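You operate a simulated robot arm through the tools that you are given. There is no shell and no other tool. Be economical: measure what you need, move in short steps, check, and stop when the job is done.

You run a simulated robot arm. Do the job below in one go: nothing can be reset, and whatever is moved stays where it is left.

JOB
Take the small tuft from the pale workbench and put it on the shelf under the yellow table. Fetch the green bundle and set it on the shelf under the black table. Fetch the tiny purple cone and set it on the black table. Fetch the red cone and set it on the gold sheet. Put the labelled jar labelled "soda" from the grey workbench in the white pail. Put the small black cone on the pale workbench. Pull the right white door open. Any order will do. Set down upright: tiny purple cone, red cone, small black cone.
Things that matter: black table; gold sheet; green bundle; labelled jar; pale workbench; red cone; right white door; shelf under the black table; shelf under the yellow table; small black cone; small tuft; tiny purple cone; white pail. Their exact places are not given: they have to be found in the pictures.

The check looks at the end state, three seconds after you hand in, the way a careful person would. Anything else that was tipped, shoved, dropped, spilled or broken makes it a failure. Flat cloth is picked up by pressing the open fingertips on it (5 to 10 N) and closing them slowly along it; thin cloth reads only 2 to 8 mm in the jaws.

ROBOT AND FRAMES
A 7-joint arm with a two-finger parallel gripper on a trunk, on a base that drives. Base frame: it is fixed to the floor where the robot stands at the start and does not move with it; the origin is under the middle of the robot, x ahead of it, y to its left, z up. Lengths are in m, angles in degrees, forces in N, time in s.
Its first joint turns from -166.0 to 166.0 degrees. Places, roughly: black table [-2.3, -0.3, 0.8]; gold sheet (13x12x1 cm) [1.1, 0.5, 0.8]; green bundle (12x5x3 cm) [0.9, 0.2, 0.8]; labelled jar [0.5, -1, 0.75]; pale workbench [1, 0.6, 0.8]; red cone (8x8x13 cm) [1.3, 0.8, 0.8]; right white door [-6.9, 4.1, 0.4]; shelf under the black table [-2.3, -0.3, 0.2]; shelf under the yellow table [-0.3, -3.3, 0.2]; small black cone (8x8x14 cm) [0.3, -0.8, 0.8]; small tuft (9x5x2 cm) [0.9, 0, 0.8]; tiny purple cone (5x5x8 cm) [0.9, 0.5, 0.8]; white pail (22x21x23 cm) [0.5, -1.3, 0.9]. Payload 3.43 kg.
The tool frame sits at the grasp point between the pads (the TCP): z along the fingers, y along the line on which they close. The tips reach 0.03 m beyond it. Largest opening 0.094 m; finger width 0.028, thickness 0.01; the body of the gripper, 0.05 by 0.096 m, starts 0.055 m behind the TCP.
Orientation is that of the tool frame in the base frame, as [roll, pitch, yaw] about the fixed x, y, z axes, in that order (R = Rz(yaw) Ry(pitch) Rx(roll)). With the fingers straight down and closing along the base's y, the tool's x points along the base's -x, its y along +y and its z along -z.

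CONTROLS
- The arm moves only by the tool send_rows. Its argument "targets" is a list of rows, each a list of 7 numbers: the shift along the tool's x, y, z in units of 30 mm (1.0 is 30 mm), then the turn, a rotation vector about the tool's x, y, z in units of 4 degrees (1.0 is 4 degrees), then the gripper command, from -1 (shut) to 1 (fully open), values between in proportion. In form: [[dx, dy, dz, rx, ry, rz, jaw], ...]. A call has 1 to 20 rows; each row shifts and turns the commanded pose from where the row before left it, along the tool's axes as they then stand. A call with a number of a shift or a turn outside -1 to 1 is refused whole. Each row takes 0.2 s and may step no farther than 0.05 m and 8.6 degrees from the row before; otherwise, or with a gripper value out of range, the whole call is refused. A pose out of reach is approached as far as the arm can. The call stops where the force on the tool passes 40 N (or 10 N more than at its start, if that is more) or the arm is blocked; 0.2 s more then pass. The fingers move at their own pace (about 0.045 m/s each) and stop on an object; they squeeze with about 26 N. The grip force told is the motor's: it shows also when the fingers shut on nothing. Time passes only in rows, and 0.2 s behind the last, so rows that do not move let the fingers close. It gives the time, the measured TCP pose, the force on the tool (base axes), the opening and the grip force at its end, in the units of the frame above (readings bear some noise), with the torque about the TCP (base axes, N m) and any sound that the robot's microphone picked up.
- Cameras (640 x 400 px; columns grow to the right, rows downward): "scene" is now at [0.4871, 0.1372, 1.2405]; the picture's right is [-0.78, -0.63, 0.00], its down [-0.52, 0.64, -0.57] and it looks along [0.36, -0.44, -0.82] (base axes); focal length 214 px, centre (320, 200). "wrist" rides on the gripper at [0.076, 0.014, -0.102] in the tool frame; the picture's right is [-0.18, 0.98, 0.00], its down [-0.75, -0.14, -0.64] and it looks along [-0.63, -0.12, 0.77] (tool axes); focal length 243 px, centre (320, 200).
- camera(camera): a new picture of that camera. The clock stands still meanwhile.
- slide_trunk(by): slides the trunk up (or, below 0, down) by that many m; the arm and the scene camera ride with it, the base frame stays. It gives what a move gives, with no picture.
- base_move(legs): drives the robot by 1 to 6 legs, each [ahead, left, turn to the left] in m, m and degrees, along the robot's own axes; the way and the turn of a leg run together, so that a leg with both is an arc; at most 1.5 m and 180 degrees a leg. The arm and the cameras ride along, it lands a little off, and it stops where it bumps. It gives what a move gives.
- aim_head(pan, tilt): turns the head with the scene camera to pan (to the left, within 103 degrees either way) and tilt (down, from -29 to 69), counted from straight ahead of the robot. It gives what a move gives.
- locate(camera, pixels): for up to 12 pixels [column, row] of the newest picture of that camera ("zoom" is the newest enlarged one), the place [x, y, z] in the base frame of the surface seen there, good to about 0.002 m. The clock stands still meanwhile.
- close_up(camera, box): a new picture of the part [left, top, right, bottom] of that camera's present view, enlarged. The clock stands still meanwhile.
- hand_in(): hands the job in; it is judged then, once.

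Keep the steps short. Do not move on a guess: measure, check each grasp and each placing, and mend mistakes. In all there are 131 turns and 132 pictures (those below and enlarged ones count). Leave the gripper open and the arm clear of the work at the hand-in unless told otherwise, and finish with a single line.

The tools are called after "Call:" as name(argument=value, ...) on one line, values as JSON. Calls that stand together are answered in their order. send_rows: Moves the arm, as the interface text tells. Its arguments: {"type":"object","properties":{"targets":{"type":"array"}},"required":["targets"]} The other tools are called the same way: slide_trunk (by) slides the trunk up or down; base_move (legs) drives the base; aim_head (pan, tilt) turns the head that bears the scene camera; camera (camera) takes a picture; locate (camera, pixels) gives the place of the surface under pixels of a picture; close_up (camera, box) takes an enlarged picture of a part of a camera's view; hand_in () hands the job in.

At the start:

```text
t: 0.0
ee_pos: [0.6378, -0.1539, 1.0323]
ee_rot: [179.9, -0.1, 179.9]
contact_force: [-0.6, -0.1, 0.4]
ft_torque: [0.0, 0.02, 0.0]
width: 0.0939
gripper_force: 0.0
trunk travel left (down, up): [-0.325, 0.285]
robot x, y, heading: [-0.0014, -0.0, 0.1]
head pan, tilt: [-51.1, 55.3]
```

scene: 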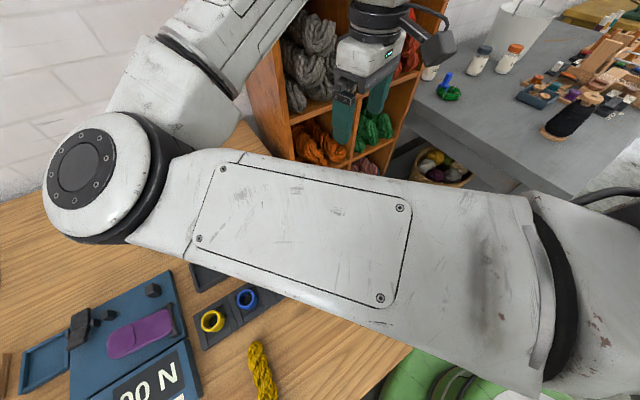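
wrist: 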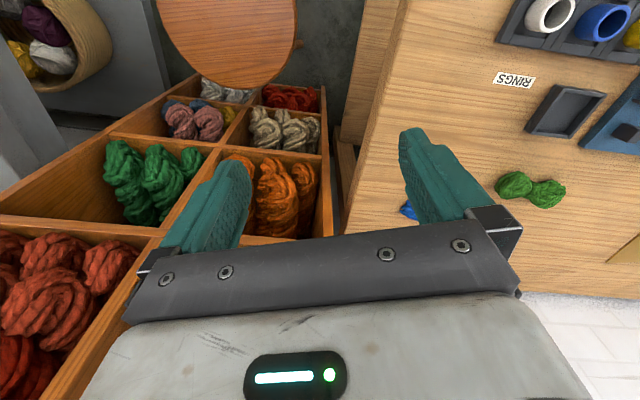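

I can see the arm blocking much of the scene. I'll turn the head toward the pale workbench to the front-left.

Call:
aim_head(pan=20, tilt=45)

Call:
camera(camera="scene")

Call:
aim_head(pan=-85, tilt=35)

Call:
camera(camera="scene")

```text
t: 1.4
ee_pos: [0.6374, -0.1535, 1.0333]
ee_rot: [180.0, 0.0, -179.9]
contact_force: [0.3, -0.2, -0.1]
ft_torque: [0.0, 0.01, -0.01]
width: 0.0938
gripper_force: 0.1
trunk travel left (down, up): [-0.325, 0.285]
robot x, y, heading: [-0.0047, 0.0002, -0.1]
head pan, tilt: [20.0, 45.0]
```

```text
129 pictures are left
```

scene: 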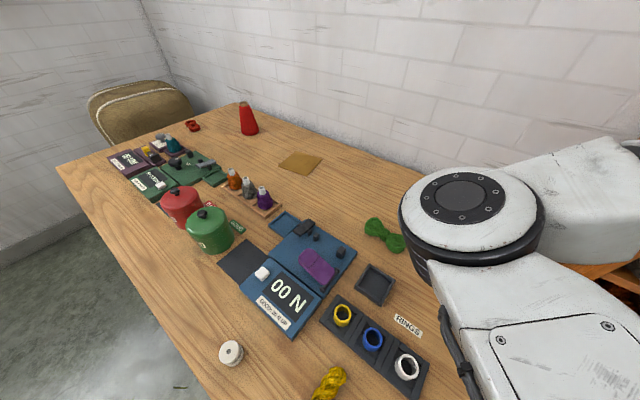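

```text
t: 3.2
ee_pos: [0.6377, -0.1542, 1.0323]
ee_rot: [-179.9, 0.0, -179.9]
contact_force: [0.2, 0.2, 1.2]
ft_torque: [-0.01, -0.01, 0.01]
width: 0.0941
gripper_force: 0.0
trunk travel left (down, up): [-0.325, 0.285]
robot x, y, heading: [0.0038, 0.0026, 0.3]
head pan, tilt: [-85.0, 35.0]
```

```text
128 pictures are left
```

scene: 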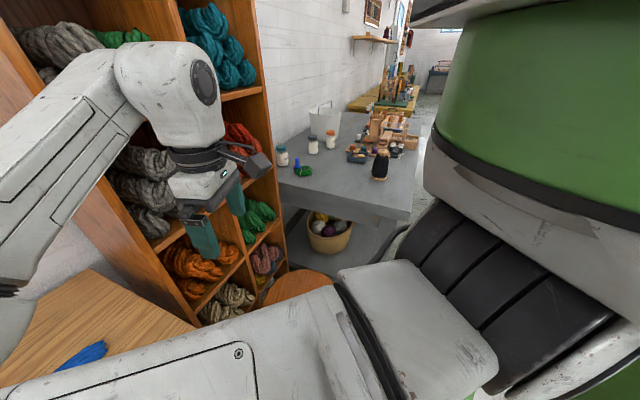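

The workbench holds cones, the green bundle and possible tufts. I'll look again more directly and measure.

Call:
aim_head(pan=20, tilt=45)

Call:
camera(camera="scene")

Call:
locate(camera="scene", pixels=[[384, 232], [370, 225], [398, 243], [264, 195], [262, 188], [247, 118], [244, 104], [300, 162], [330, 380], [250, 290], [240, 380], [420, 270]])

Call:
close_up(camera="scene", box=[180, 80, 420, 260])

Call:
camera(camera="wrist")

Call:
locate(camera="wrist", pixels=[[515, 185], [548, 192], [405, 210], [500, 265]])

```text
t: 5.1
ee_pos: [0.6372, -0.154, 1.0325]
ee_rot: [180.0, 0.1, -180.0]
contact_force: [0.2, -0.6, -0.1]
ft_torque: [0.01, 0.0, 0.0]
width: 0.0942
gripper_force: 0.0
trunk travel left (down, up): [-0.325, 0.285]
robot x, y, heading: [-0.0013, 0.0009, 0.1]
head pan, tilt: [20.0, 45.0]
```

```text
127 pictures are left
```

scene: 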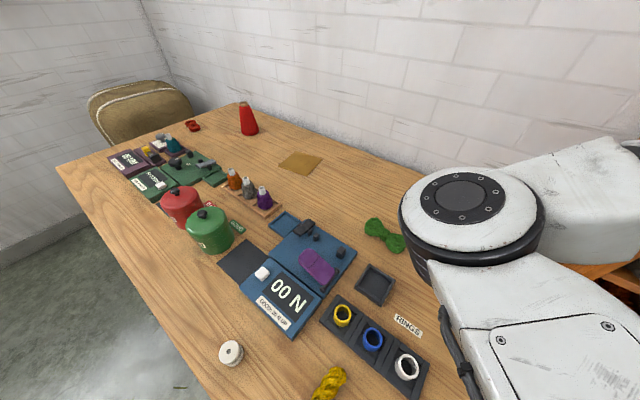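

```text
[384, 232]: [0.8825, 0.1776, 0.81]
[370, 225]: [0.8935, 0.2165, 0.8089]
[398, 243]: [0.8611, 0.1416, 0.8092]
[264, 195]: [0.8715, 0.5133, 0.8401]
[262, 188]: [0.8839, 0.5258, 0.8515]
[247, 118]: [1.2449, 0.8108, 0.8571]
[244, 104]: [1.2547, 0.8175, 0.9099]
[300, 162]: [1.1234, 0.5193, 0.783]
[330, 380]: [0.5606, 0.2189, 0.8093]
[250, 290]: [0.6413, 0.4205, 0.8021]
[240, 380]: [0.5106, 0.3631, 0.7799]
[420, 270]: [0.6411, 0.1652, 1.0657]
```

```text
2.22 times, centred on (300, 170) of scene
```

zoom: 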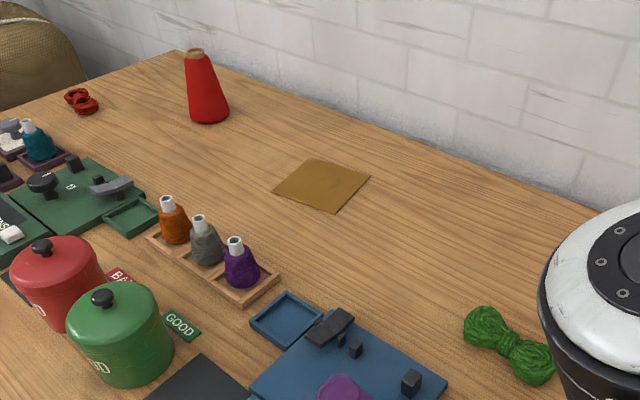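

```text
125 pictures are left
```

wrist: 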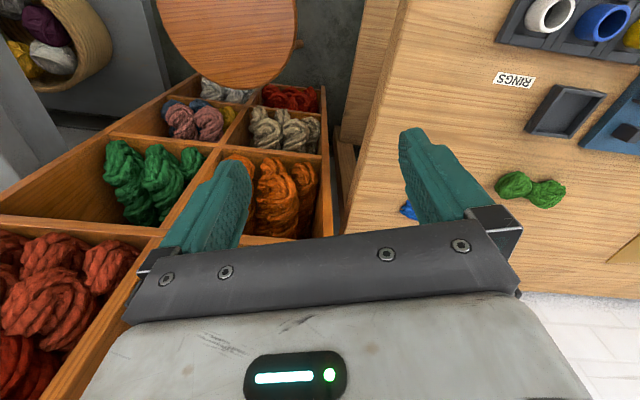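

```text
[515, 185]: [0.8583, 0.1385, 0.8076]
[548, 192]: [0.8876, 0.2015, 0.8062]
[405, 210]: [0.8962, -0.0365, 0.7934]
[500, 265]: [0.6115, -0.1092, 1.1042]
```

The small tuft appears to be blue at about (0.90,-0.03). Now I measure the bench edges and look at the floor around its left side.

Call:
locate(camera="scene", pixels=[[62, 168], [130, 270], [200, 378], [240, 106], [380, 175], [215, 115], [100, 310], [140, 110], [310, 150], [283, 163], [318, 160], [303, 173]])

Call:
aim_head(pan=70, tilt=45)

Call:
camera(camera="scene")

Call:
aim_head(pan=0, tilt=69)

Call:
camera(camera="scene")

```text
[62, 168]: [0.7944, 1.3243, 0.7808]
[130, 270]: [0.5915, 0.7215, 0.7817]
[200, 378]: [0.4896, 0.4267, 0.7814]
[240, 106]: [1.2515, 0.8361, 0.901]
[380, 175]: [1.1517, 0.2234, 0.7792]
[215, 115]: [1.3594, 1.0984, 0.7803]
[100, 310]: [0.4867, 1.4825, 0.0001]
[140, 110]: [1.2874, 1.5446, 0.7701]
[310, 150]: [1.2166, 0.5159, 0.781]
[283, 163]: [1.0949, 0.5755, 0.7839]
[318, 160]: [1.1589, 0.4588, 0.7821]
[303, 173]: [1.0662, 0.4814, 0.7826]
```

```text
t: 6.2
ee_pos: [0.637, -0.1531, 1.0317]
ee_rot: [180.0, 0.0, 180.0]
contact_force: [-0.5, -0.1, -0.8]
ft_torque: [-0.01, 0.0, 0.01]
width: 0.0939
gripper_force: 0.1
trunk travel left (down, up): [-0.325, 0.285]
robot x, y, heading: [0.0012, 0.0021, -0.0]
head pan, tilt: [70.0, 45.0]
```

```text
124 pictures are left
```

scene: 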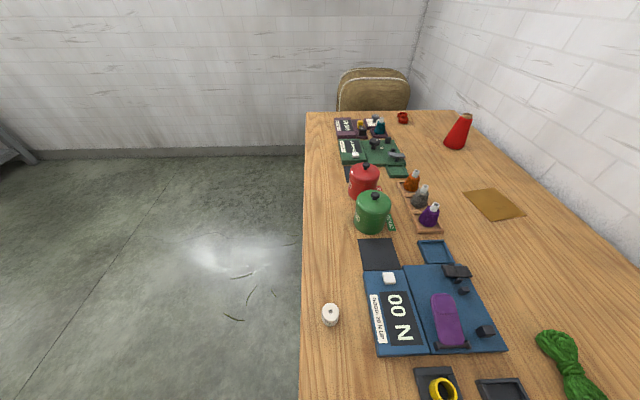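

```text
t: 7.7
ee_pos: [0.6369, -0.1536, 1.0329]
ee_rot: [-180.0, 0.0, -180.0]
contact_force: [0.3, 0.6, 0.5]
ft_torque: [-0.02, -0.02, 0.0]
width: 0.0942
gripper_force: 0.1
trunk travel left (down, up): [-0.325, 0.285]
robot x, y, heading: [-0.0019, -0.002, -0.1]
head pan, tilt: [0.0, 68.8]
```

```text
123 pictures are left
```

scene: 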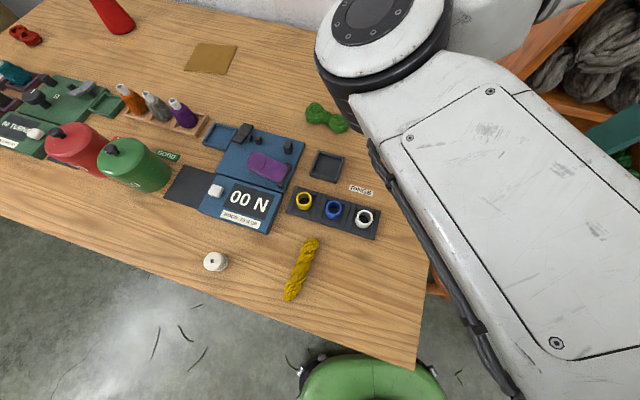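

Bench edge runs from (0.49,0.43) to (0.79,1.32), rotated about 18°. For the red cone I drive parallel to the edge by about 1.05 m, then turn 18° right. The gripper (tips at z 1.0) stays above everything.

Call:
locate(camera="scene", pixels=[[412, 368], [360, 375], [318, 357], [310, 280], [215, 262]])

Call:
base_move(legs=[[0.33, 1.0, 0], [0, 0, -18.4]])

Call:
aim_head(pan=10, tilt=45)

Call:
camera(camera="scene")

Call:
camera(camera="wrist")

```text
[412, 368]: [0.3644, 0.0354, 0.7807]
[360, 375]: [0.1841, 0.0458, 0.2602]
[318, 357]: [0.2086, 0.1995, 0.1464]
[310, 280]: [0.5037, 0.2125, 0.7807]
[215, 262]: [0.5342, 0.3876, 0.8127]
```

```text
t: 14.1
ee_pos: [0.8844, 0.6359, 1.033]
ee_rot: [-180.0, -0.1, 161.0]
contact_force: [0.8, -0.3, -0.5]
ft_torque: [0.0, 0.0, -0.03]
width: 0.0939
gripper_force: 0.1
trunk travel left (down, up): [-0.325, 0.285]
robot x, y, heading: [0.3354, 0.9881, -19.1]
head pan, tilt: [0.0, 68.8]
```

```text
t: 14.9
ee_pos: [0.884, 0.6353, 1.0333]
ee_rot: [-180.0, 0.0, 161.0]
contact_force: [0.0, -0.1, 0.5]
ft_torque: [0.02, 0.01, 0.0]
width: 0.0937
gripper_force: 0.1
trunk travel left (down, up): [-0.325, 0.285]
robot x, y, heading: [0.3329, 0.9844, -19.1]
head pan, tilt: [10.0, 45.0]
```

```text
122 pictures are left
```

scene: 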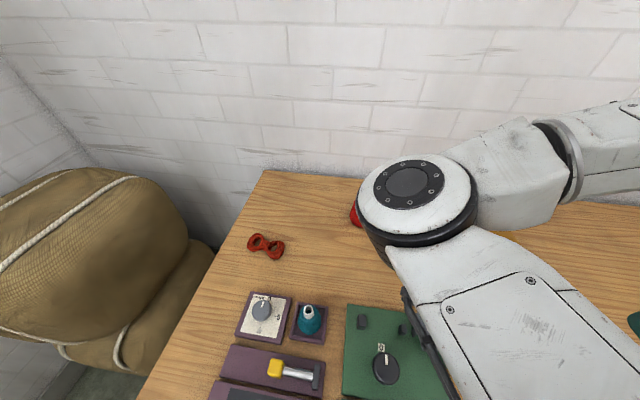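

```text
121 pictures are left
```

wrist: 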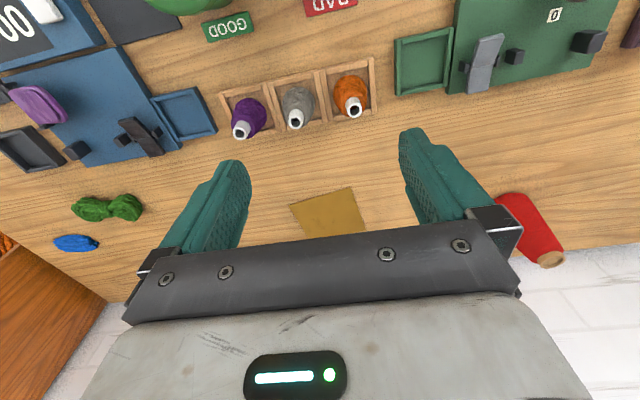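

The wrist picture shows red cone at (530,225). I'll measure its outline.

Call:
locate(camera="wrist", pixels=[[548, 258], [540, 262], [560, 256], [520, 215], [498, 210], [540, 208], [330, 210], [300, 208], [345, 192]])

Call:
close_up(camera="wrist", box=[440, 160, 640, 285])

```text
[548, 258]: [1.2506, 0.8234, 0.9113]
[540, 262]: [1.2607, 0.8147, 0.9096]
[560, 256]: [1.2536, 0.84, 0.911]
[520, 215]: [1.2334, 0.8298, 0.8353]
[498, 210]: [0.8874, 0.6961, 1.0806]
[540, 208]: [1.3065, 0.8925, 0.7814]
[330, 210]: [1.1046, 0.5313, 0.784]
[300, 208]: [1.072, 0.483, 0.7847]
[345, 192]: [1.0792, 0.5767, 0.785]
```

```text
3.20 times, centred on (540, 222) of wrist
```

zoom: 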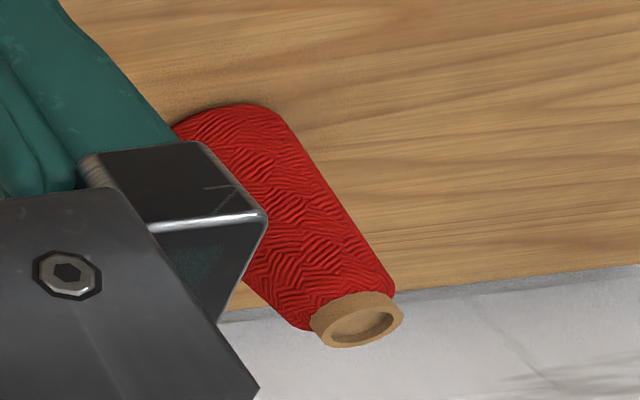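

Cone tip is centred about (1.257,0.829), top z 0.912. I move the open gripper above it at the current height.

Call:
send_rows(targets=[[-0.878, 0.922, 0, 0, 0, 0, 1], [-0.878, 0.922, 0, 0, 0, 0, 1], [-0.878, 0.922, 0, 0, 0, 0, 1], [-0.878, 0.922, 0, 0, 0, 0, 1], [-0.878, 0.922, 0, 0, 0, 0, 1], [-0.878, 0.922, 0, 0, 0, 0, 1], [-0.878, 0.922, 0, 0, 0, 0, 1], [-0.878, 0.922, 0, 0, 0, 0, 1], [-0.878, 0.922, 0, 0, 0, 0, 1], [-0.878, 0.922, 0, 0, 0, 0, 1], [-0.878, 0.922, 0, 0, 0, 0, 1]])

Call:
camera(camera="wrist")

```text
t: 17.3
ee_pos: [1.2584, 0.8296, 1.0344]
ee_rot: [-180.0, 0.1, 160.8]
contact_force: [-0.4, -0.1, 0.2]
ft_torque: [0.02, 0.0, 0.0]
width: 0.094
gripper_force: 0.0
trunk travel left (down, up): [-0.325, 0.285]
robot x, y, heading: [0.3317, 0.9889, -18.8]
head pan, tilt: [10.0, 45.0]
```

```text
119 pictures are left
```

wrist: 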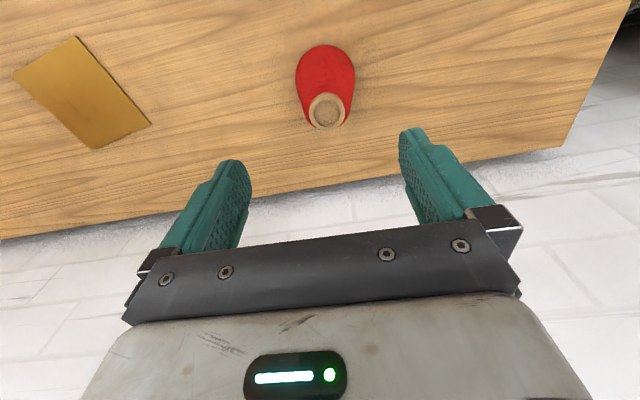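

The cone is centred between the fingers. Lower 0.162 m and close.

Call:
send_rows(targets=[[0, 0, 0.9, 0, 0, 0, 1], [0, 0, 0.9, 0, 0, 0, 1], [0, 0, 0.9, 0, 0, 0, 1], [0, 0, 0.9, 0, 0, 0, 1], [0, 0, 0.9, 0, 0, 0, 1], [0, 0, 0.9, 0, 0, 0, 1], [0, 0, 0, 0, 0, 0, 0.3], [0, 0, 0, 0, 0, 0, -0.2], [0, 0, 0, 0, 0, 0, -0.6], [0, 0, 0, 0, 0, 0, -1], [0, 0, 0, 0, 0, 0, -1], [0, 0, 0, 0, 0, 0, -1]])

Call:
camera(camera="wrist")

```text
t: 19.9
ee_pos: [1.257, 0.8283, 0.8696]
ee_rot: [179.9, 0.0, 160.9]
contact_force: [0.4, -0.7, 0.8]
ft_torque: [0.0, -0.05, 0.04]
width: 0.0613
gripper_force: 25.7
trunk travel left (down, up): [-0.325, 0.285]
robot x, y, heading: [0.3313, 0.9885, -19.1]
head pan, tilt: [10.0, 45.0]
```

```text
118 pictures are left
```

wrist: 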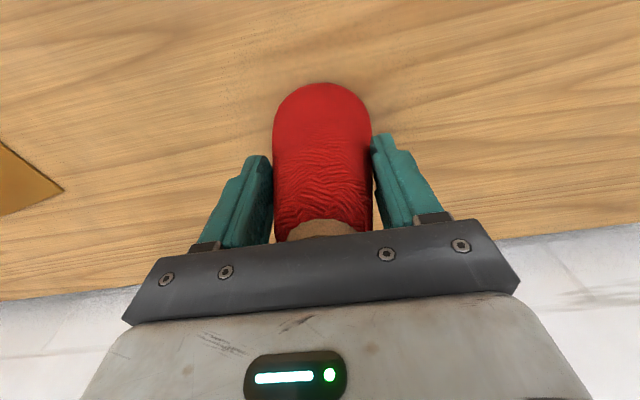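

Gripped at 61 mm. Lift slowly and look for the gold sheet.

Call:
send_rows(targets=[[0, 0, -0.5, 0, 0, 0, -1], [0, 0, -0.7, 0, 0, 0, -1], [0, 0, -0.9, 0, 0, 0, -1], [0, 0, -0.9, 0, 0, 0, -1], [0, 0, -0.9, 0, 0, 0, -1]])

Call:
camera(camera="wrist")

```text
t: 21.1
ee_pos: [1.2581, 0.8312, 0.9872]
ee_rot: [180.0, -0.2, 161.0]
contact_force: [0.0, -1.1, -1.6]
ft_torque: [0.01, 0.05, -0.03]
width: 0.0447
gripper_force: 25.7
trunk travel left (down, up): [-0.325, 0.285]
robot x, y, heading: [0.329, 0.9881, -18.9]
head pan, tilt: [10.0, 45.0]
```

```text
117 pictures are left
```

wrist: 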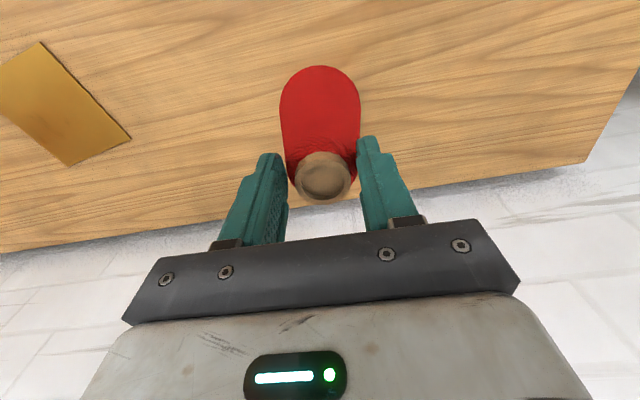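

The opening shrank to 45 mm: the cone slipped downward. I measure where it is now.

Call:
locate(camera="wrist", pixels=[[323, 180], [320, 70], [128, 138], [42, 44], [70, 163], [322, 110]])

Call:
send_rows(targets=[[0, 0, 0, 0, 0, 0, -1], [0, 0, 0, 0, 0, 0, -1]])

Call:
camera(camera="wrist")

Call:
aim_head(pan=-10, tilt=45)

Call:
camera(camera="scene")

```text
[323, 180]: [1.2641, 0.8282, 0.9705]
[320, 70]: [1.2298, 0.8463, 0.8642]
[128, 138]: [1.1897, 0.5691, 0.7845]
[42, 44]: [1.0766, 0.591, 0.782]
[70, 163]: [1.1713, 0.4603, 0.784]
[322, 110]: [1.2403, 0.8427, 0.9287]
```

```text
t: 21.7
ee_pos: [1.2569, 0.8307, 0.9877]
ee_rot: [179.9, 0.0, 161.0]
contact_force: [-0.5, 1.1, -2.2]
ft_torque: [0.0, 0.0, -0.02]
width: 0.0443
gripper_force: 25.9
trunk travel left (down, up): [-0.325, 0.285]
robot x, y, heading: [0.3296, 0.9868, -19.0]
head pan, tilt: [10.0, 45.0]
```

```text
116 pictures are left
```

wrist: 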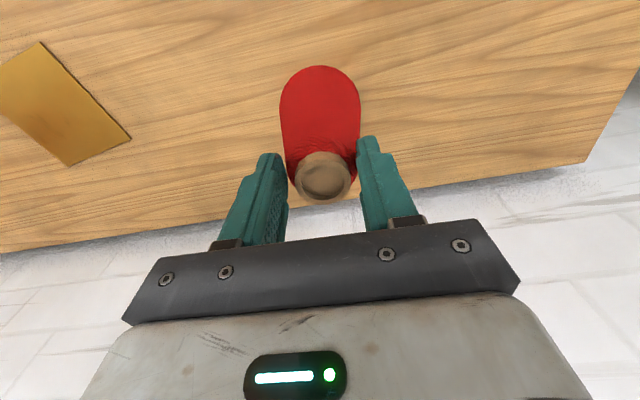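

```text
t: 22.6
ee_pos: [1.2569, 0.8313, 0.9874]
ee_rot: [180.0, -0.1, 161.0]
contact_force: [0.2, 0.3, -1.9]
ft_torque: [0.05, -0.01, 0.0]
width: 0.0444
gripper_force: 26.3
trunk travel left (down, up): [-0.325, 0.285]
robot x, y, heading: [0.3335, 0.9902, -19.0]
head pan, tilt: [-10.0, 45.0]
```

```text
115 pictures are left
```

scene: 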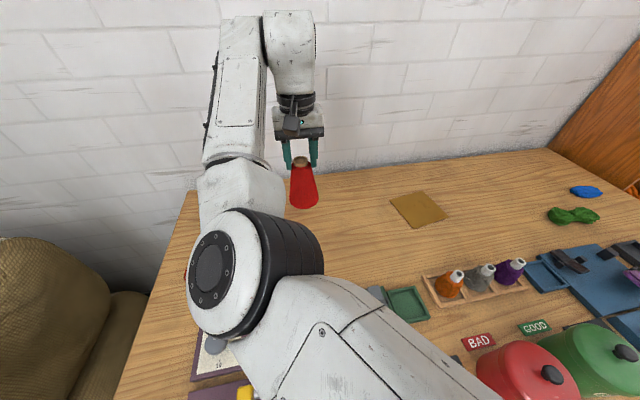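

Cone is still held near its top (rim z 0.972, so bottom about 0.842), stable at 44 mm. Gold sheet centre is (1.126,0.525). I carry it there gently.

Call:
send_rows(targets=[[0.04, -0.4, 0, 0, 0, 0, -1], [0.075, -0.8, 0, 0, 0, 0, -1], [0.075, -0.9, 0, 0, 0, 0, -1], [0.075, -0.9, 0, 0, 0, 0, -1], [0.075, -0.9, 0, 0, 0, 0, -1], [0.075, -0.9, 0, 0, 0, 0, -1], [0.075, -0.9, 0, 0, 0, 0, -1], [0.075, -0.9, 0, 0, 0, 0, -1], [0.075, -0.9, 0, 0, 0, 0, -1], [0.075, -0.9, 0, 0, 0, 0, -1], [0.075, -0.9, 0, 0, 0, 0, -1], [0.075, -0.9, 0, 0, 0, 0, -1], [0.075, -0.5, 0, 0, 0, 0, -1], [0.05, -0.38, 0, 0, 0, 0, -1], [0, 0, 0, 0, 0, 0, -1]])

Call:
camera(camera="wrist")

Call:
camera(camera="scene")

```text
t: 25.8
ee_pos: [1.1213, 0.5254, 0.9883]
ee_rot: [180.0, 0.0, 160.9]
contact_force: [0.6, -0.4, -2.4]
ft_torque: [0.0, 0.03, 0.01]
width: 0.0445
gripper_force: 26.1
trunk travel left (down, up): [-0.325, 0.285]
robot x, y, heading: [0.3352, 0.9848, -19.1]
head pan, tilt: [-10.0, 45.0]
```

```text
114 pictures are left
```

wrist: 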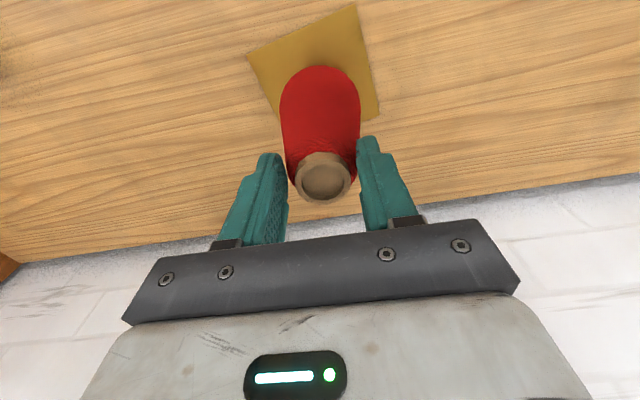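

```text
113 pictures are left
```

scene: 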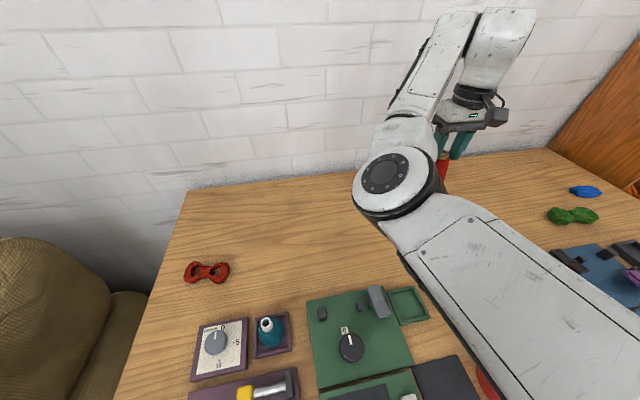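

Lowering onto the sheet, final part in fine steps.

Call:
send_rows(targets=[[0, 0, 0.5, 0, 0, 0, -1], [0, 0, 0.5, 0, 0, 0, -1], [0, 0, 0.4, 0, 0, 0, -1], [0, 0, 0.15, 0, 0, 0, -1], [0, 0, 0.15, 0, 0, 0, -1], [0, 0, 0.1, 0, 0, 0, -1], [0, 0, 0, 0, 0, 0, -1]])

Call:
camera(camera="wrist")

Call:
locate(camera="wrist", pixels=[[323, 180], [308, 182], [340, 182]])

```text
t: 27.4
ee_pos: [1.1204, 0.5246, 0.9346]
ee_rot: [179.9, 0.0, 161.0]
contact_force: [0.0, -0.7, -2.1]
ft_torque: [0.0, -0.01, 0.01]
width: 0.0447
gripper_force: 25.2
trunk travel left (down, up): [-0.325, 0.285]
robot x, y, heading: [0.3319, 0.9883, -19.0]
head pan, tilt: [-10.0, 45.0]
```

```text
112 pictures are left
```

wrist: 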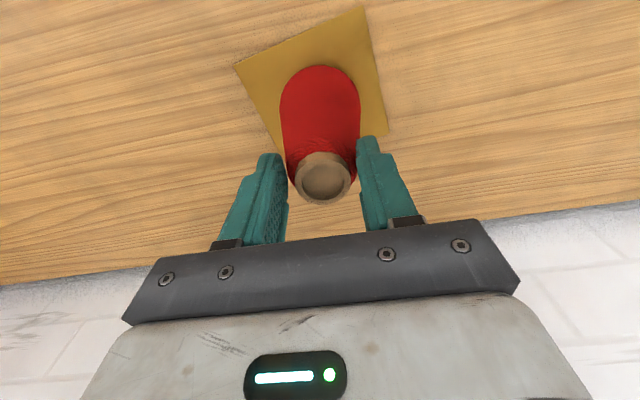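

```text
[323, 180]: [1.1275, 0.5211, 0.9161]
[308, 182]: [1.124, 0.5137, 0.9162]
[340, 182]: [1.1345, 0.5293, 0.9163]
```

Rim height 0.916, about 2 mm from resting. Lower in tiny steps until the force rises.

Call:
send_rows(targets=[[0, 0, 0.06, 0, 0, 0, -1], [0, 0, 0.06, 0, 0, 0, -1], [0, 0, 0.04, 0, 0, 0, -1], [0, 0, 0, 0, 0, 0, -1]])

```text
t: 28.4
ee_pos: [1.1208, 0.5246, 0.9286]
ee_rot: [180.0, 0.0, 160.9]
contact_force: [0.6, -0.1, -1.1]
ft_torque: [-0.03, 0.04, -0.01]
width: 0.0444
gripper_force: 26.3
trunk travel left (down, up): [-0.325, 0.285]
robot x, y, heading: [0.3345, 0.9887, -19.2]
head pan, tilt: [-10.0, 45.0]
```

Call:
send_rows(targets=[[0, 0, 0.05, 0, 0, 0, -1], [0, 0, 0.05, 0, 0, 0, -1], [0, 0, 0, 0, 0, 0, -1]])

Call:
camera(camera="wrist")

Call:
locate(camera="wrist", pixels=[[323, 180], [308, 182], [340, 182]])

```text
t: 29.2
ee_pos: [1.1206, 0.5241, 0.9281]
ee_rot: [-179.8, 0.1, 161.0]
contact_force: [-0.3, -0.6, 17.3]
ft_torque: [0.46, -0.22, 0.02]
width: 0.0445
gripper_force: 25.7
trunk travel left (down, up): [-0.325, 0.285]
robot x, y, heading: [0.332, 0.9902, -19.0]
head pan, tilt: [-10.0, 45.0]
```

```text
111 pictures are left
```

wrist: 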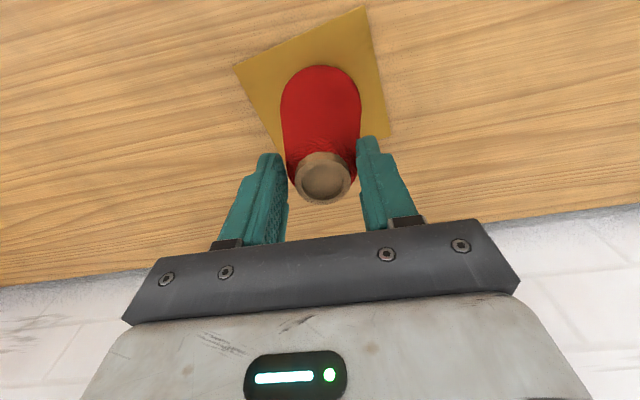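

```text
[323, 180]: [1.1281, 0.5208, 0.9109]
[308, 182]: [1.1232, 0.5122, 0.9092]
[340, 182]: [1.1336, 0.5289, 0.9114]
```

Contact (17 N). Relieve slightly, open slowly, and rise.

Call:
send_rows(targets=[[0, 0, -0.04, 0, 0, 0, -1], [0, 0, 0, 0, 0, 0, 0.1], [0, 0, 0, 0, 0, 0, 0.4], [0, 0, 0, 0, 0, 0, 0.7], [0, 0, 0, 0, 0, 0, 1], [0, 0, 0, 0, 0, 0, 1], [0, 0, -0.3, 0, 0, 0, 1], [0, 0, -0.8, 0, 0, 0, 1], [0, 0, -0.8, 0, 0, 0, 1], [0, 0, -0.8, 0, 0, 0, 1], [0, 0, -0.8, 0, 0, 0, 1]])

Call:
camera(camera="wrist")

```text
t: 31.6
ee_pos: [1.1211, 0.5242, 1.0311]
ee_rot: [180.0, -0.1, 160.9]
contact_force: [-0.1, 0.1, -0.6]
ft_torque: [0.01, -0.01, -0.01]
width: 0.094
gripper_force: 0.2
trunk travel left (down, up): [-0.325, 0.285]
robot x, y, heading: [0.3311, 0.991, -19.1]
head pan, tilt: [-10.0, 45.0]
```

```text
110 pictures are left
```

wrist: 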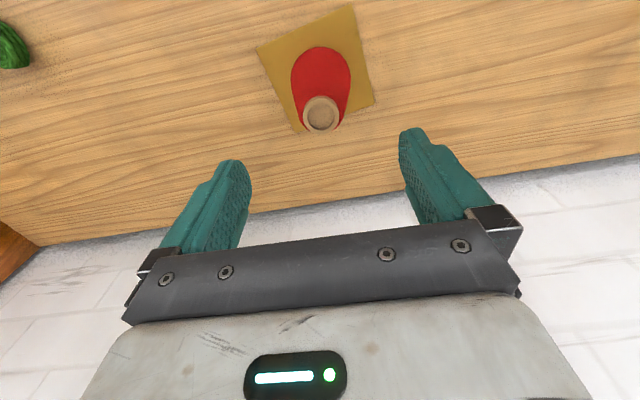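

Red cone stands upright on the gold sheet. Retract the arm and drive back toward the tuft.

Call:
send_rows(targets=[[0.96, 0.1, 0, 0, 0, 0, 1], [0.96, 0.1, 0, 0, 0, 0, 1], [0.96, 0.1, 0, 0, 0, 0, 1], [0.96, 0.1, 0, 0, 0, 0, 1], [0.96, 0.1, 0, 0, 0, 0, 1], [0.96, 0.1, 0, 0, 0, 0, 1], [0.96, 0.1, 0, 0, 0, 0, 1], [0.96, 0.1, 0, 0, 0, 0, 1], [0.96, 0.1, 0, 0, 0, 0, 1]])

Call:
base_move(legs=[[0, 0, 19], [-0.28, -0.84, 0]])

Call:
camera(camera="wrist")

Call:
aim_head(pan=-103, tilt=15)

Call:
camera(camera="scene")

```text
t: 33.6
ee_pos: [0.885, 0.6343, 1.0322]
ee_rot: [180.0, 0.0, 161.1]
contact_force: [-0.1, 0.0, 0.3]
ft_torque: [0.0, -0.01, 0.01]
width: 0.094
gripper_force: 0.0
trunk travel left (down, up): [-0.325, 0.285]
robot x, y, heading: [0.3327, 0.9871, -19.0]
head pan, tilt: [-10.0, 45.0]
```

```text
t: 39.3
ee_pos: [0.6993, -0.0098, 1.0306]
ee_rot: [-180.0, 0.0, -179.4]
contact_force: [0.3, 0.4, 0.5]
ft_torque: [-0.05, 0.0, -0.02]
width: 0.0937
gripper_force: 0.0
trunk travel left (down, up): [-0.325, 0.285]
robot x, y, heading: [0.0591, 0.1375, 0.6]
head pan, tilt: [-10.0, 45.0]
```

```text
109 pictures are left
```

wrist: 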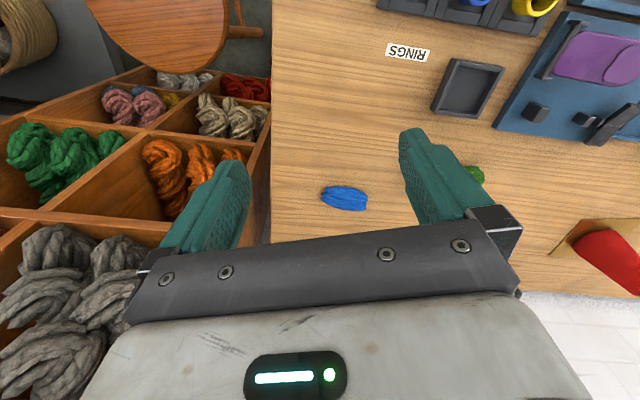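

```text
t: 41.0
ee_pos: [0.6983, -0.0099, 1.0316]
ee_rot: [-179.9, 0.0, -179.5]
contact_force: [0.7, 0.0, -0.6]
ft_torque: [0.03, -0.01, -0.03]
width: 0.0941
gripper_force: 0.0
trunk travel left (down, up): [-0.325, 0.285]
robot x, y, heading: [0.0578, 0.1352, 0.7]
head pan, tilt: [-103.0, 15.0]
```

```text
108 pictures are left
```

scene: 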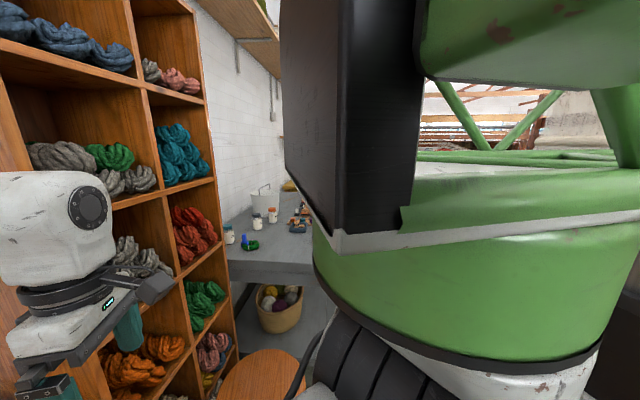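

The tuft spans (322,192)–(368,205) in the wrist view. Measure it and the shelf unit edge.

Call:
locate(camera="wrist", pixels=[[326, 194], [345, 197], [364, 202], [345, 188], [343, 208], [265, 140], [250, 105], [350, 240], [300, 200]])

Call:
close_up(camera="wrist", box=[280, 160, 420, 248])

```text
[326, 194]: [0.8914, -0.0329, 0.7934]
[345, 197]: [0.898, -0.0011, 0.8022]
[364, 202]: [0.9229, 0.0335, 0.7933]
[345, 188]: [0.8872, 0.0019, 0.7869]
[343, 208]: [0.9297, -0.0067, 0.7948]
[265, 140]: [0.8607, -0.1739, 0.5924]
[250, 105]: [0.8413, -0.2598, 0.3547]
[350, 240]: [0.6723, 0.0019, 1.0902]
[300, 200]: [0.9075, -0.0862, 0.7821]
```

```text
4.55 times, centred on (350, 204) of wrist
```

zoom: 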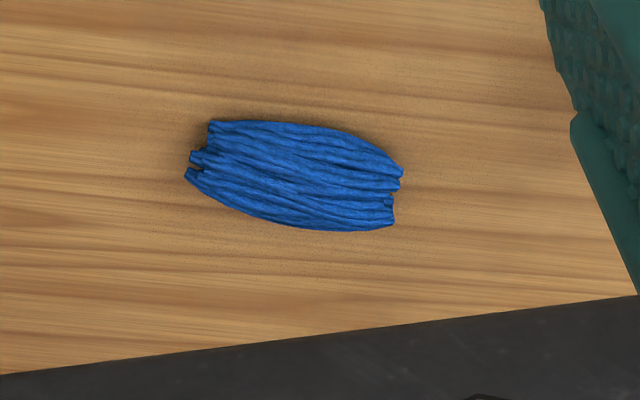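

Tuft centre (0.908,0.000), long axis 65° from x. I'll turn the tool so it closes across it, with the wrist camera swinging to the free left side: 115° turn.

Call:
send_rows(targets=[[0, 0, 0, 0, 0, 1, 1], [0, 0, 0, 0, 0, 1, 1], [0, 0, 0, 0, 0, 1, 1], [0, 0, 0, 0, 0, 1, 1], [0, 0, 0, 0, 0, 1, 1], [0, 0, 0, 0, 0, 1, 1], [0, 0, 0, 0, 0, 1, 1], [0, 0, 0, 0, 0, 1, 1], [0, 0, 0, 0, 0, 1, 1], [0, 0, 0, 0, 0, 1, 1], [0, 0, 0, 0, 0, 1, 1], [0, 0, 0, 0, 0, 1, 1], [0, 0, 0, 0, 0, 1, 1], [0, 0, 0, 0, 0, 1, 1], [0, 0, 0, 0, 0, 1, 1], [0, 0, 0, 0, 0, 1, 1], [0, 0, 0, 0, 0, 1, 1], [0, 0, 0, 0, 0, 1, 1], [0, 0, 0, 0, 0, 1, 1], [0, 0, 0, 0, 0, 1, 1]])

Call:
send_rows(targets=[[0, 0, 0, 0, 0, 1, 1], [0, 0, 0, 0, 0, 1, 1], [0, 0, 0, 0, 0, 1, 1], [0, 0, 0, 0, 0, 1, 1], [0, 0, 0, 0, 0, 1, 1], [0, 0, 0, 0, 0, 1, 1], [0, 0, 0, 0, 0, 1, 1], [0, 0, 0, 0, 0, 1, 1], [0, 0, 0, 0, 0, 0.9, 1]])

```text
t: 45.2
ee_pos: [0.6976, -0.0094, 1.0312]
ee_rot: [180.0, 0.0, 100.5]
contact_force: [1.0, -1.3, -0.6]
ft_torque: [0.02, 0.0, 0.02]
width: 0.0941
gripper_force: 0.0
trunk travel left (down, up): [-0.325, 0.285]
robot x, y, heading: [0.0583, 0.1373, 0.5]
head pan, tilt: [-103.0, 15.0]
```

```text
t: 47.2
ee_pos: [0.6983, -0.0097, 1.0307]
ee_rot: [179.9, 0.0, 64.9]
contact_force: [-0.3, -0.8, -0.6]
ft_torque: [-0.01, 0.03, 0.0]
width: 0.0938
gripper_force: 0.0
trunk travel left (down, up): [-0.325, 0.285]
robot x, y, heading: [0.0576, 0.1385, 0.6]
head pan, tilt: [-103.0, 15.0]
```

Turned well. Now move over the tuft and lower to z≈0.90.

Call:
send_rows(targets=[[0.464, 0.887, 0, 0, 0, 0, 1], [0.464, 0.887, 0, 0, 0, 0, 1], [0.464, 0.887, 0, 0, 0, 0, 1], [0.464, 0.887, 0, 0, 0, 0, 1], [0.464, 0.887, 0, 0, 0, 0, 1], [0.464, 0.887, 0, 0, 0, 0, 1], [0.464, 0.887, 0, 0, 0, 0, 1], [0, 0, 0.9, 0, 0, 0, 1], [0, 0, 0.9, 0, 0, 0, 1], [0, 0, 0.9, 0, 0, 0, 1], [0, 0, 0.9, 0, 0, 0, 1]])

Call:
camera(camera="wrist")

```text
t: 49.6
ee_pos: [0.9077, -0.0005, 0.9219]
ee_rot: [180.0, -0.1, 65.0]
contact_force: [-0.5, 0.5, 0.1]
ft_torque: [0.0, 0.0, 0.01]
width: 0.0941
gripper_force: 0.0
trunk travel left (down, up): [-0.325, 0.285]
robot x, y, heading: [0.0598, 0.1388, 0.5]
head pan, tilt: [-103.0, 15.0]
```

```text
106 pictures are left
```

wrist: 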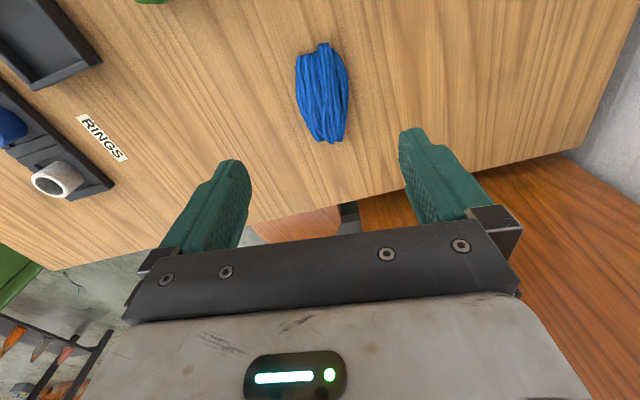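

Aligned. Lower so the tips are ~2 mm above the bench, then close.

Call:
send_rows(targets=[[0, 0, 0.9, 0, 0, 0, 1], [0, 0, 0.9, 0, 0, 0, 1], [0, 0, 0.9, 0, 0, 0, 1], [0, 0, 0.5, 0, 0, 0, 1], [0, 0, 0.4, 0, 0, 0, 1], [0, 0, 0, 0, 0, 0, 0.3], [0, 0, 0, 0, 0, 0, -0.3], [0, 0, 0, 0, 0, 0, -1], [0, 0, 0, 0, 0, 0, -1], [0, 0, 0, 0, 0, 0, -1], [0, 0, 0, 0, 0, 0, -1]])

Call:
send_rows(targets=[[0, 0, -0.7, 0, 0, 0, -1], [0, 0, -0.9, 0, 0, 0, -1], [0, 0, -0.9, 0, 0, 0, -1], [0, 0, -0.9, 0, 0, 0, -1], [0, 0, -0.9, 0, 0, 0, -1], [0, 0, -0.9, 0, 0, 0, -1], [0, 0, -0.9, 0, 0, 0, -1]])

Call:
camera(camera="wrist")

```text
t: 52.0
ee_pos: [0.9088, -0.0006, 0.8148]
ee_rot: [-180.0, 0.0, 65.1]
contact_force: [0.6, -0.2, 0.2]
ft_torque: [-0.05, 0.01, 0.0]
width: 0.0389
gripper_force: 25.9
trunk travel left (down, up): [-0.325, 0.285]
robot x, y, heading: [0.0584, 0.1381, 0.8]
head pan, tilt: [-103.0, 15.0]
```

```text
t: 53.6
ee_pos: [0.907, 0.0015, 0.9958]
ee_rot: [-180.0, -0.1, 65.0]
contact_force: [0.1, -0.2, -0.5]
ft_torque: [0.01, 0.01, 0.0]
width: 0.0389
gripper_force: 25.5
trunk travel left (down, up): [-0.325, 0.285]
robot x, y, heading: [0.0557, 0.1365, 0.3]
head pan, tilt: [-103.0, 15.0]
```

```text
105 pictures are left
```

wrist: 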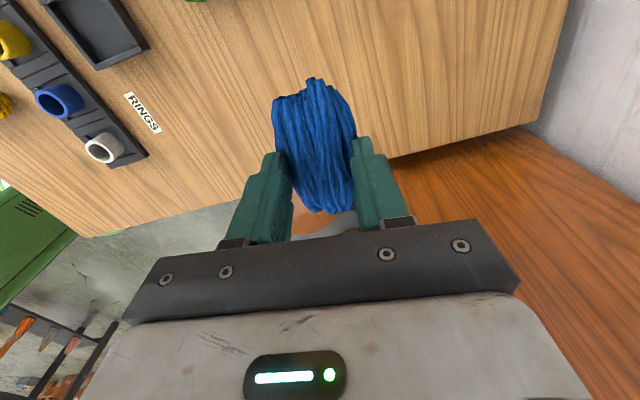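

Tuft held (39 mm). Retract to 0.45 m in front of the robot.

Call:
send_rows(targets=[[-0.1, -0.95, -0.2, 0, 0, 0, -1], [-0.1, -0.95, -0.2, 0, 0, 0, -1], [-0.1, -0.95, -0.2, 0, 0, 0, -1], [-0.1, -0.95, -0.2, 0, 0, 0, -1], [-0.1, -0.95, -0.2, 0, 0, 0, -1], [-0.1, -0.95, -0.2, 0, 0, 0, -1], [-0.1, -0.95, -0.2, 0, 0, 0, -1], [-0.1, -0.95, -0.2, 0, 0, 0, -1], [-0.1, -0.95, -0.2, 0, 0, 0, -1], [-0.1, -0.95, -0.2, 0, 0, 0, -1], [-0.1, -0.95, -0.2, 0, 0, 0, -1], [-0.1, -0.95, -0.2, 0, 0, 0, -1], [-0.1, -0.95, -0.2, 0, 0, 0, -1], [-0.1, -0.95, -0.2, 0, 0, 0, -1], [-0.1, -0.95, -0.2, 0, 0, 0, -1]])

Call:
base_move(legs=[[-0.5, 0, 0], [0, 0, -90]])

Call:
aim_head(pan=0, tilt=25)

Call:
camera(camera="scene")

```text
t: 56.8
ee_pos: [0.5505, 0.1119, 1.0713]
ee_rot: [-179.3, 2.6, 61.2]
contact_force: [-0.1, -0.7, 0.0]
ft_torque: [-0.01, 0.02, -0.01]
width: 0.039
gripper_force: 26.2
out of reach, approached as far as the arm can: row 14, 15
trunk travel left (down, up): [-0.325, 0.285]
robot x, y, heading: [0.058, 0.1374, 0.6]
head pan, tilt: [-103.0, 15.0]
```

```text
t: 63.4
ee_pos: [-0.4436, -0.3562, 1.0714]
ee_rot: [-179.3, 2.5, -27.5]
contact_force: [-0.1, -0.1, -1.4]
ft_torque: [-0.04, -0.01, 0.05]
width: 0.0391
gripper_force: 25.9
trunk travel left (down, up): [-0.325, 0.285]
robot x, y, heading: [-0.4312, 0.1368, -88.1]
head pan, tilt: [-103.0, 15.0]
```

```text
t: 65.2
ee_pos: [-0.443, -0.3557, 1.0716]
ee_rot: [-179.3, 2.6, -27.5]
contact_force: [0.5, 0.3, -0.3]
ft_torque: [-0.03, 0.01, 0.02]
width: 0.0387
gripper_force: 26.2
trunk travel left (down, up): [-0.325, 0.285]
robot x, y, heading: [-0.429, 0.1361, -88.2]
head pan, tilt: [0.0, 25.0]
```

```text
104 pictures are left
```

scene: 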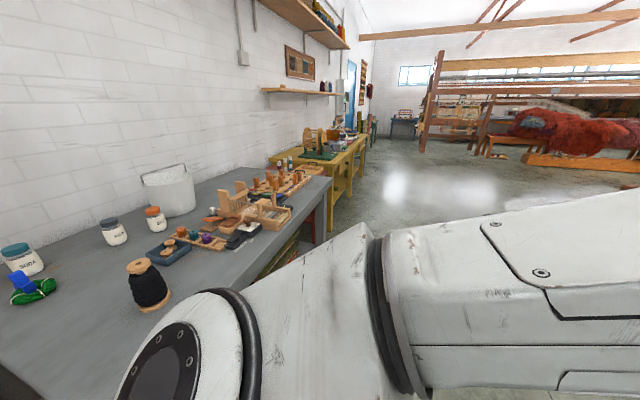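

Clear view of the grey workbench and yellow table beyond. Measure positions.

Call:
close_up(camera="scene", box=[250, 100, 410, 220])

Call:
locate(camera="scene", pixels=[[320, 175], [340, 178], [345, 200], [325, 205], [350, 155], [363, 140], [313, 182], [318, 240], [395, 190], [148, 270], [165, 185], [330, 250]])

```text
3.33 times, centred on (330, 160) of scene
```

zoom: 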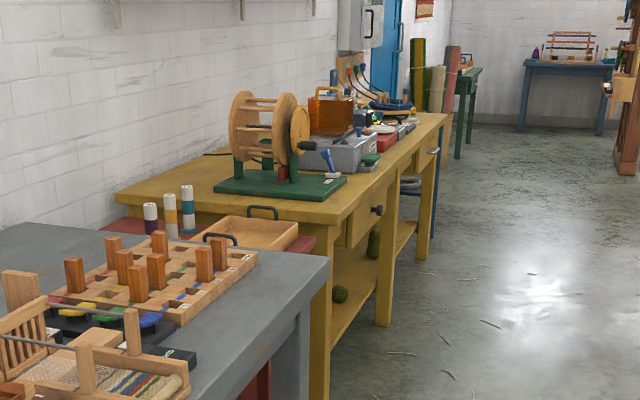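

```text
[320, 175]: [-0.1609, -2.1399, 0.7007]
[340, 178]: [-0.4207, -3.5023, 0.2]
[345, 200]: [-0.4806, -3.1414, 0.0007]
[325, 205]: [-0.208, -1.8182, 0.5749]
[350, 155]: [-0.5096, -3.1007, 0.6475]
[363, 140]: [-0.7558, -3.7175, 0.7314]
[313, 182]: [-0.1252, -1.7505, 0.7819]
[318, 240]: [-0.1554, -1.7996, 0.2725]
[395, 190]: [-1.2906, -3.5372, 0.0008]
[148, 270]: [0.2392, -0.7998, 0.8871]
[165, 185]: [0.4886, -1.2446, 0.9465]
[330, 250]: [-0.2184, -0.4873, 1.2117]
```

Before driving I check the right side for obstacles.

Call:
aim_head(pan=-55, tilt=30)

Call:
camera(camera="scene")

Call:
aim_head(pan=-103, tilt=20)

Call:
camera(camera="scene")

```text
t: 66.5
ee_pos: [-0.4432, -0.3552, 1.0721]
ee_rot: [-179.3, 2.6, -27.6]
contact_force: [1.1, 0.7, -0.5]
ft_torque: [0.01, 0.03, 0.0]
width: 0.0389
gripper_force: 26.1
trunk travel left (down, up): [-0.325, 0.285]
robot x, y, heading: [-0.4301, 0.1358, -87.9]
head pan, tilt: [-55.0, 30.0]
```

```text
102 pictures are left
```

scene: 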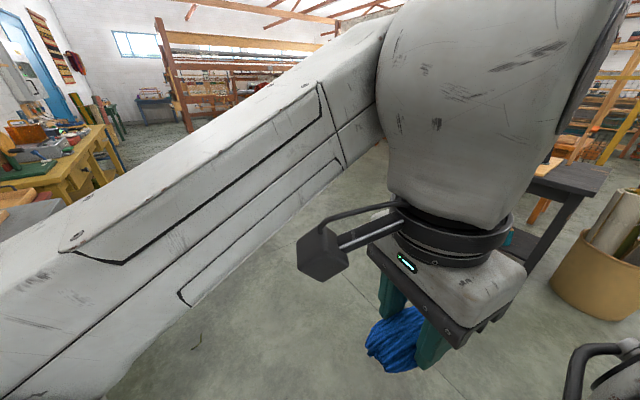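

```text
t: 67.6
ee_pos: [-0.4432, -0.3557, 1.0719]
ee_rot: [-179.3, 2.6, -27.6]
contact_force: [-1.1, 1.1, 0.4]
ft_torque: [-0.01, 0.02, -0.02]
width: 0.0389
gripper_force: 25.5
trunk travel left (down, up): [-0.325, 0.285]
robot x, y, heading: [-0.4278, 0.1418, -88.1]
head pan, tilt: [-103.0, 20.0]
```

```text
101 pictures are left
```

scene: 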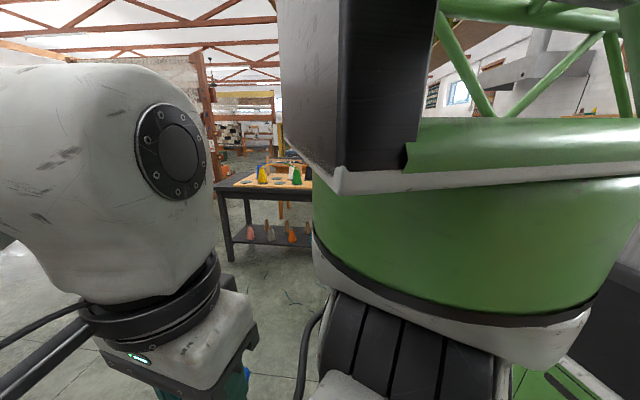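

Floor toward the yellow table looks clear. Drive the first leg and look again.

Call:
base_move(legs=[[1.45, -0.35, 0]])

Call:
aim_head(pan=0, tilt=25)

Call:
camera(camera="scene")

```text
t: 75.0
ee_pos: [-0.7155, -1.8111, 1.0718]
ee_rot: [-179.3, 2.6, -26.0]
contact_force: [-0.2, -0.4, -0.2]
ft_torque: [0.0, 0.0, 0.0]
width: 0.0388
gripper_force: 26.3
trunk travel left (down, up): [-0.325, 0.285]
robot x, y, heading: [-0.715, -1.3219, -86.5]
head pan, tilt: [-103.0, 20.0]
```

```text
t: 76.8
ee_pos: [-0.716, -1.8111, 1.0711]
ee_rot: [-179.3, 2.7, -26.0]
contact_force: [-0.6, 0.7, -0.2]
ft_torque: [0.0, -0.03, 0.04]
width: 0.0388
gripper_force: 26.0
trunk travel left (down, up): [-0.325, 0.285]
robot x, y, heading: [-0.7169, -1.3177, -86.2]
head pan, tilt: [0.0, 25.0]
```

```text
100 pictures are left
```

scene: 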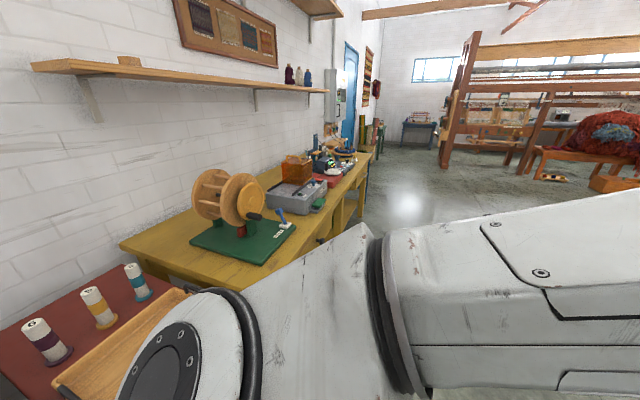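

Continue to a spot in front of the yellow table and face it.

Call:
base_move(legs=[[0.8, -0.37, 0], [0.73, -0.37, 0], [0, 0, 68]])

Call:
aim_head(pan=0, tilt=45)

Call:
camera(camera="scene")

Call:
camera(camera="wrist")

```text
t: 88.4
ee_pos: [-0.9157, -3.0871, 1.0727]
ee_rot: [-179.3, 2.7, 41.5]
contact_force: [0.1, -0.1, -0.7]
ft_torque: [0.01, 0.04, 0.01]
width: 0.039
gripper_force: 26.1
trunk travel left (down, up): [-0.325, 0.285]
robot x, y, heading: [-1.3712, -2.9011, -18.8]
head pan, tilt: [0.0, 25.0]
```

```text
t: 89.2
ee_pos: [-0.9155, -3.0876, 1.0723]
ee_rot: [-179.4, 2.6, 41.5]
contact_force: [0.6, 0.1, -0.4]
ft_torque: [0.01, -0.01, -0.04]
width: 0.0386
gripper_force: 25.6
trunk travel left (down, up): [-0.325, 0.285]
robot x, y, heading: [-1.3685, -2.903, -19.0]
head pan, tilt: [0.0, 45.0]
```

```text
99 pictures are left
```

scene: 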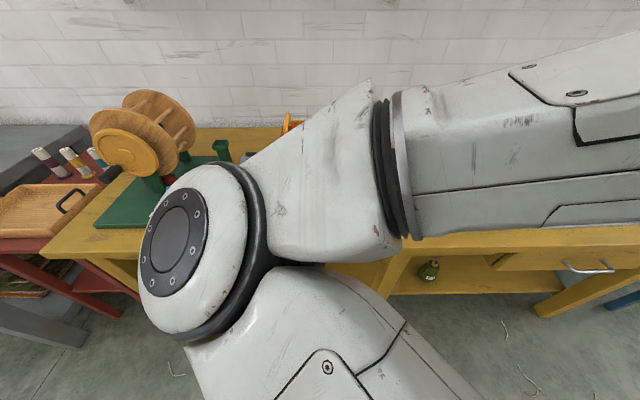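

```text
98 pictures are left
```

wrist: 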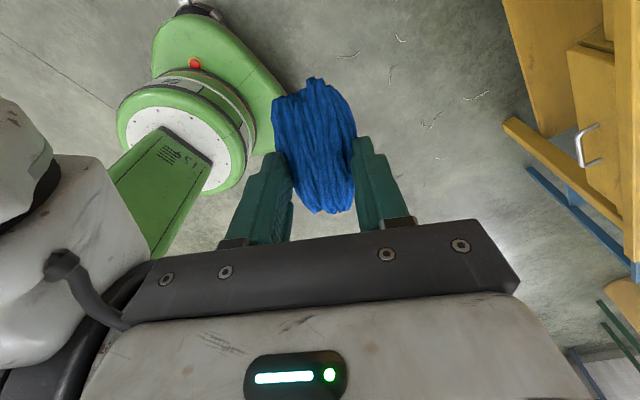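

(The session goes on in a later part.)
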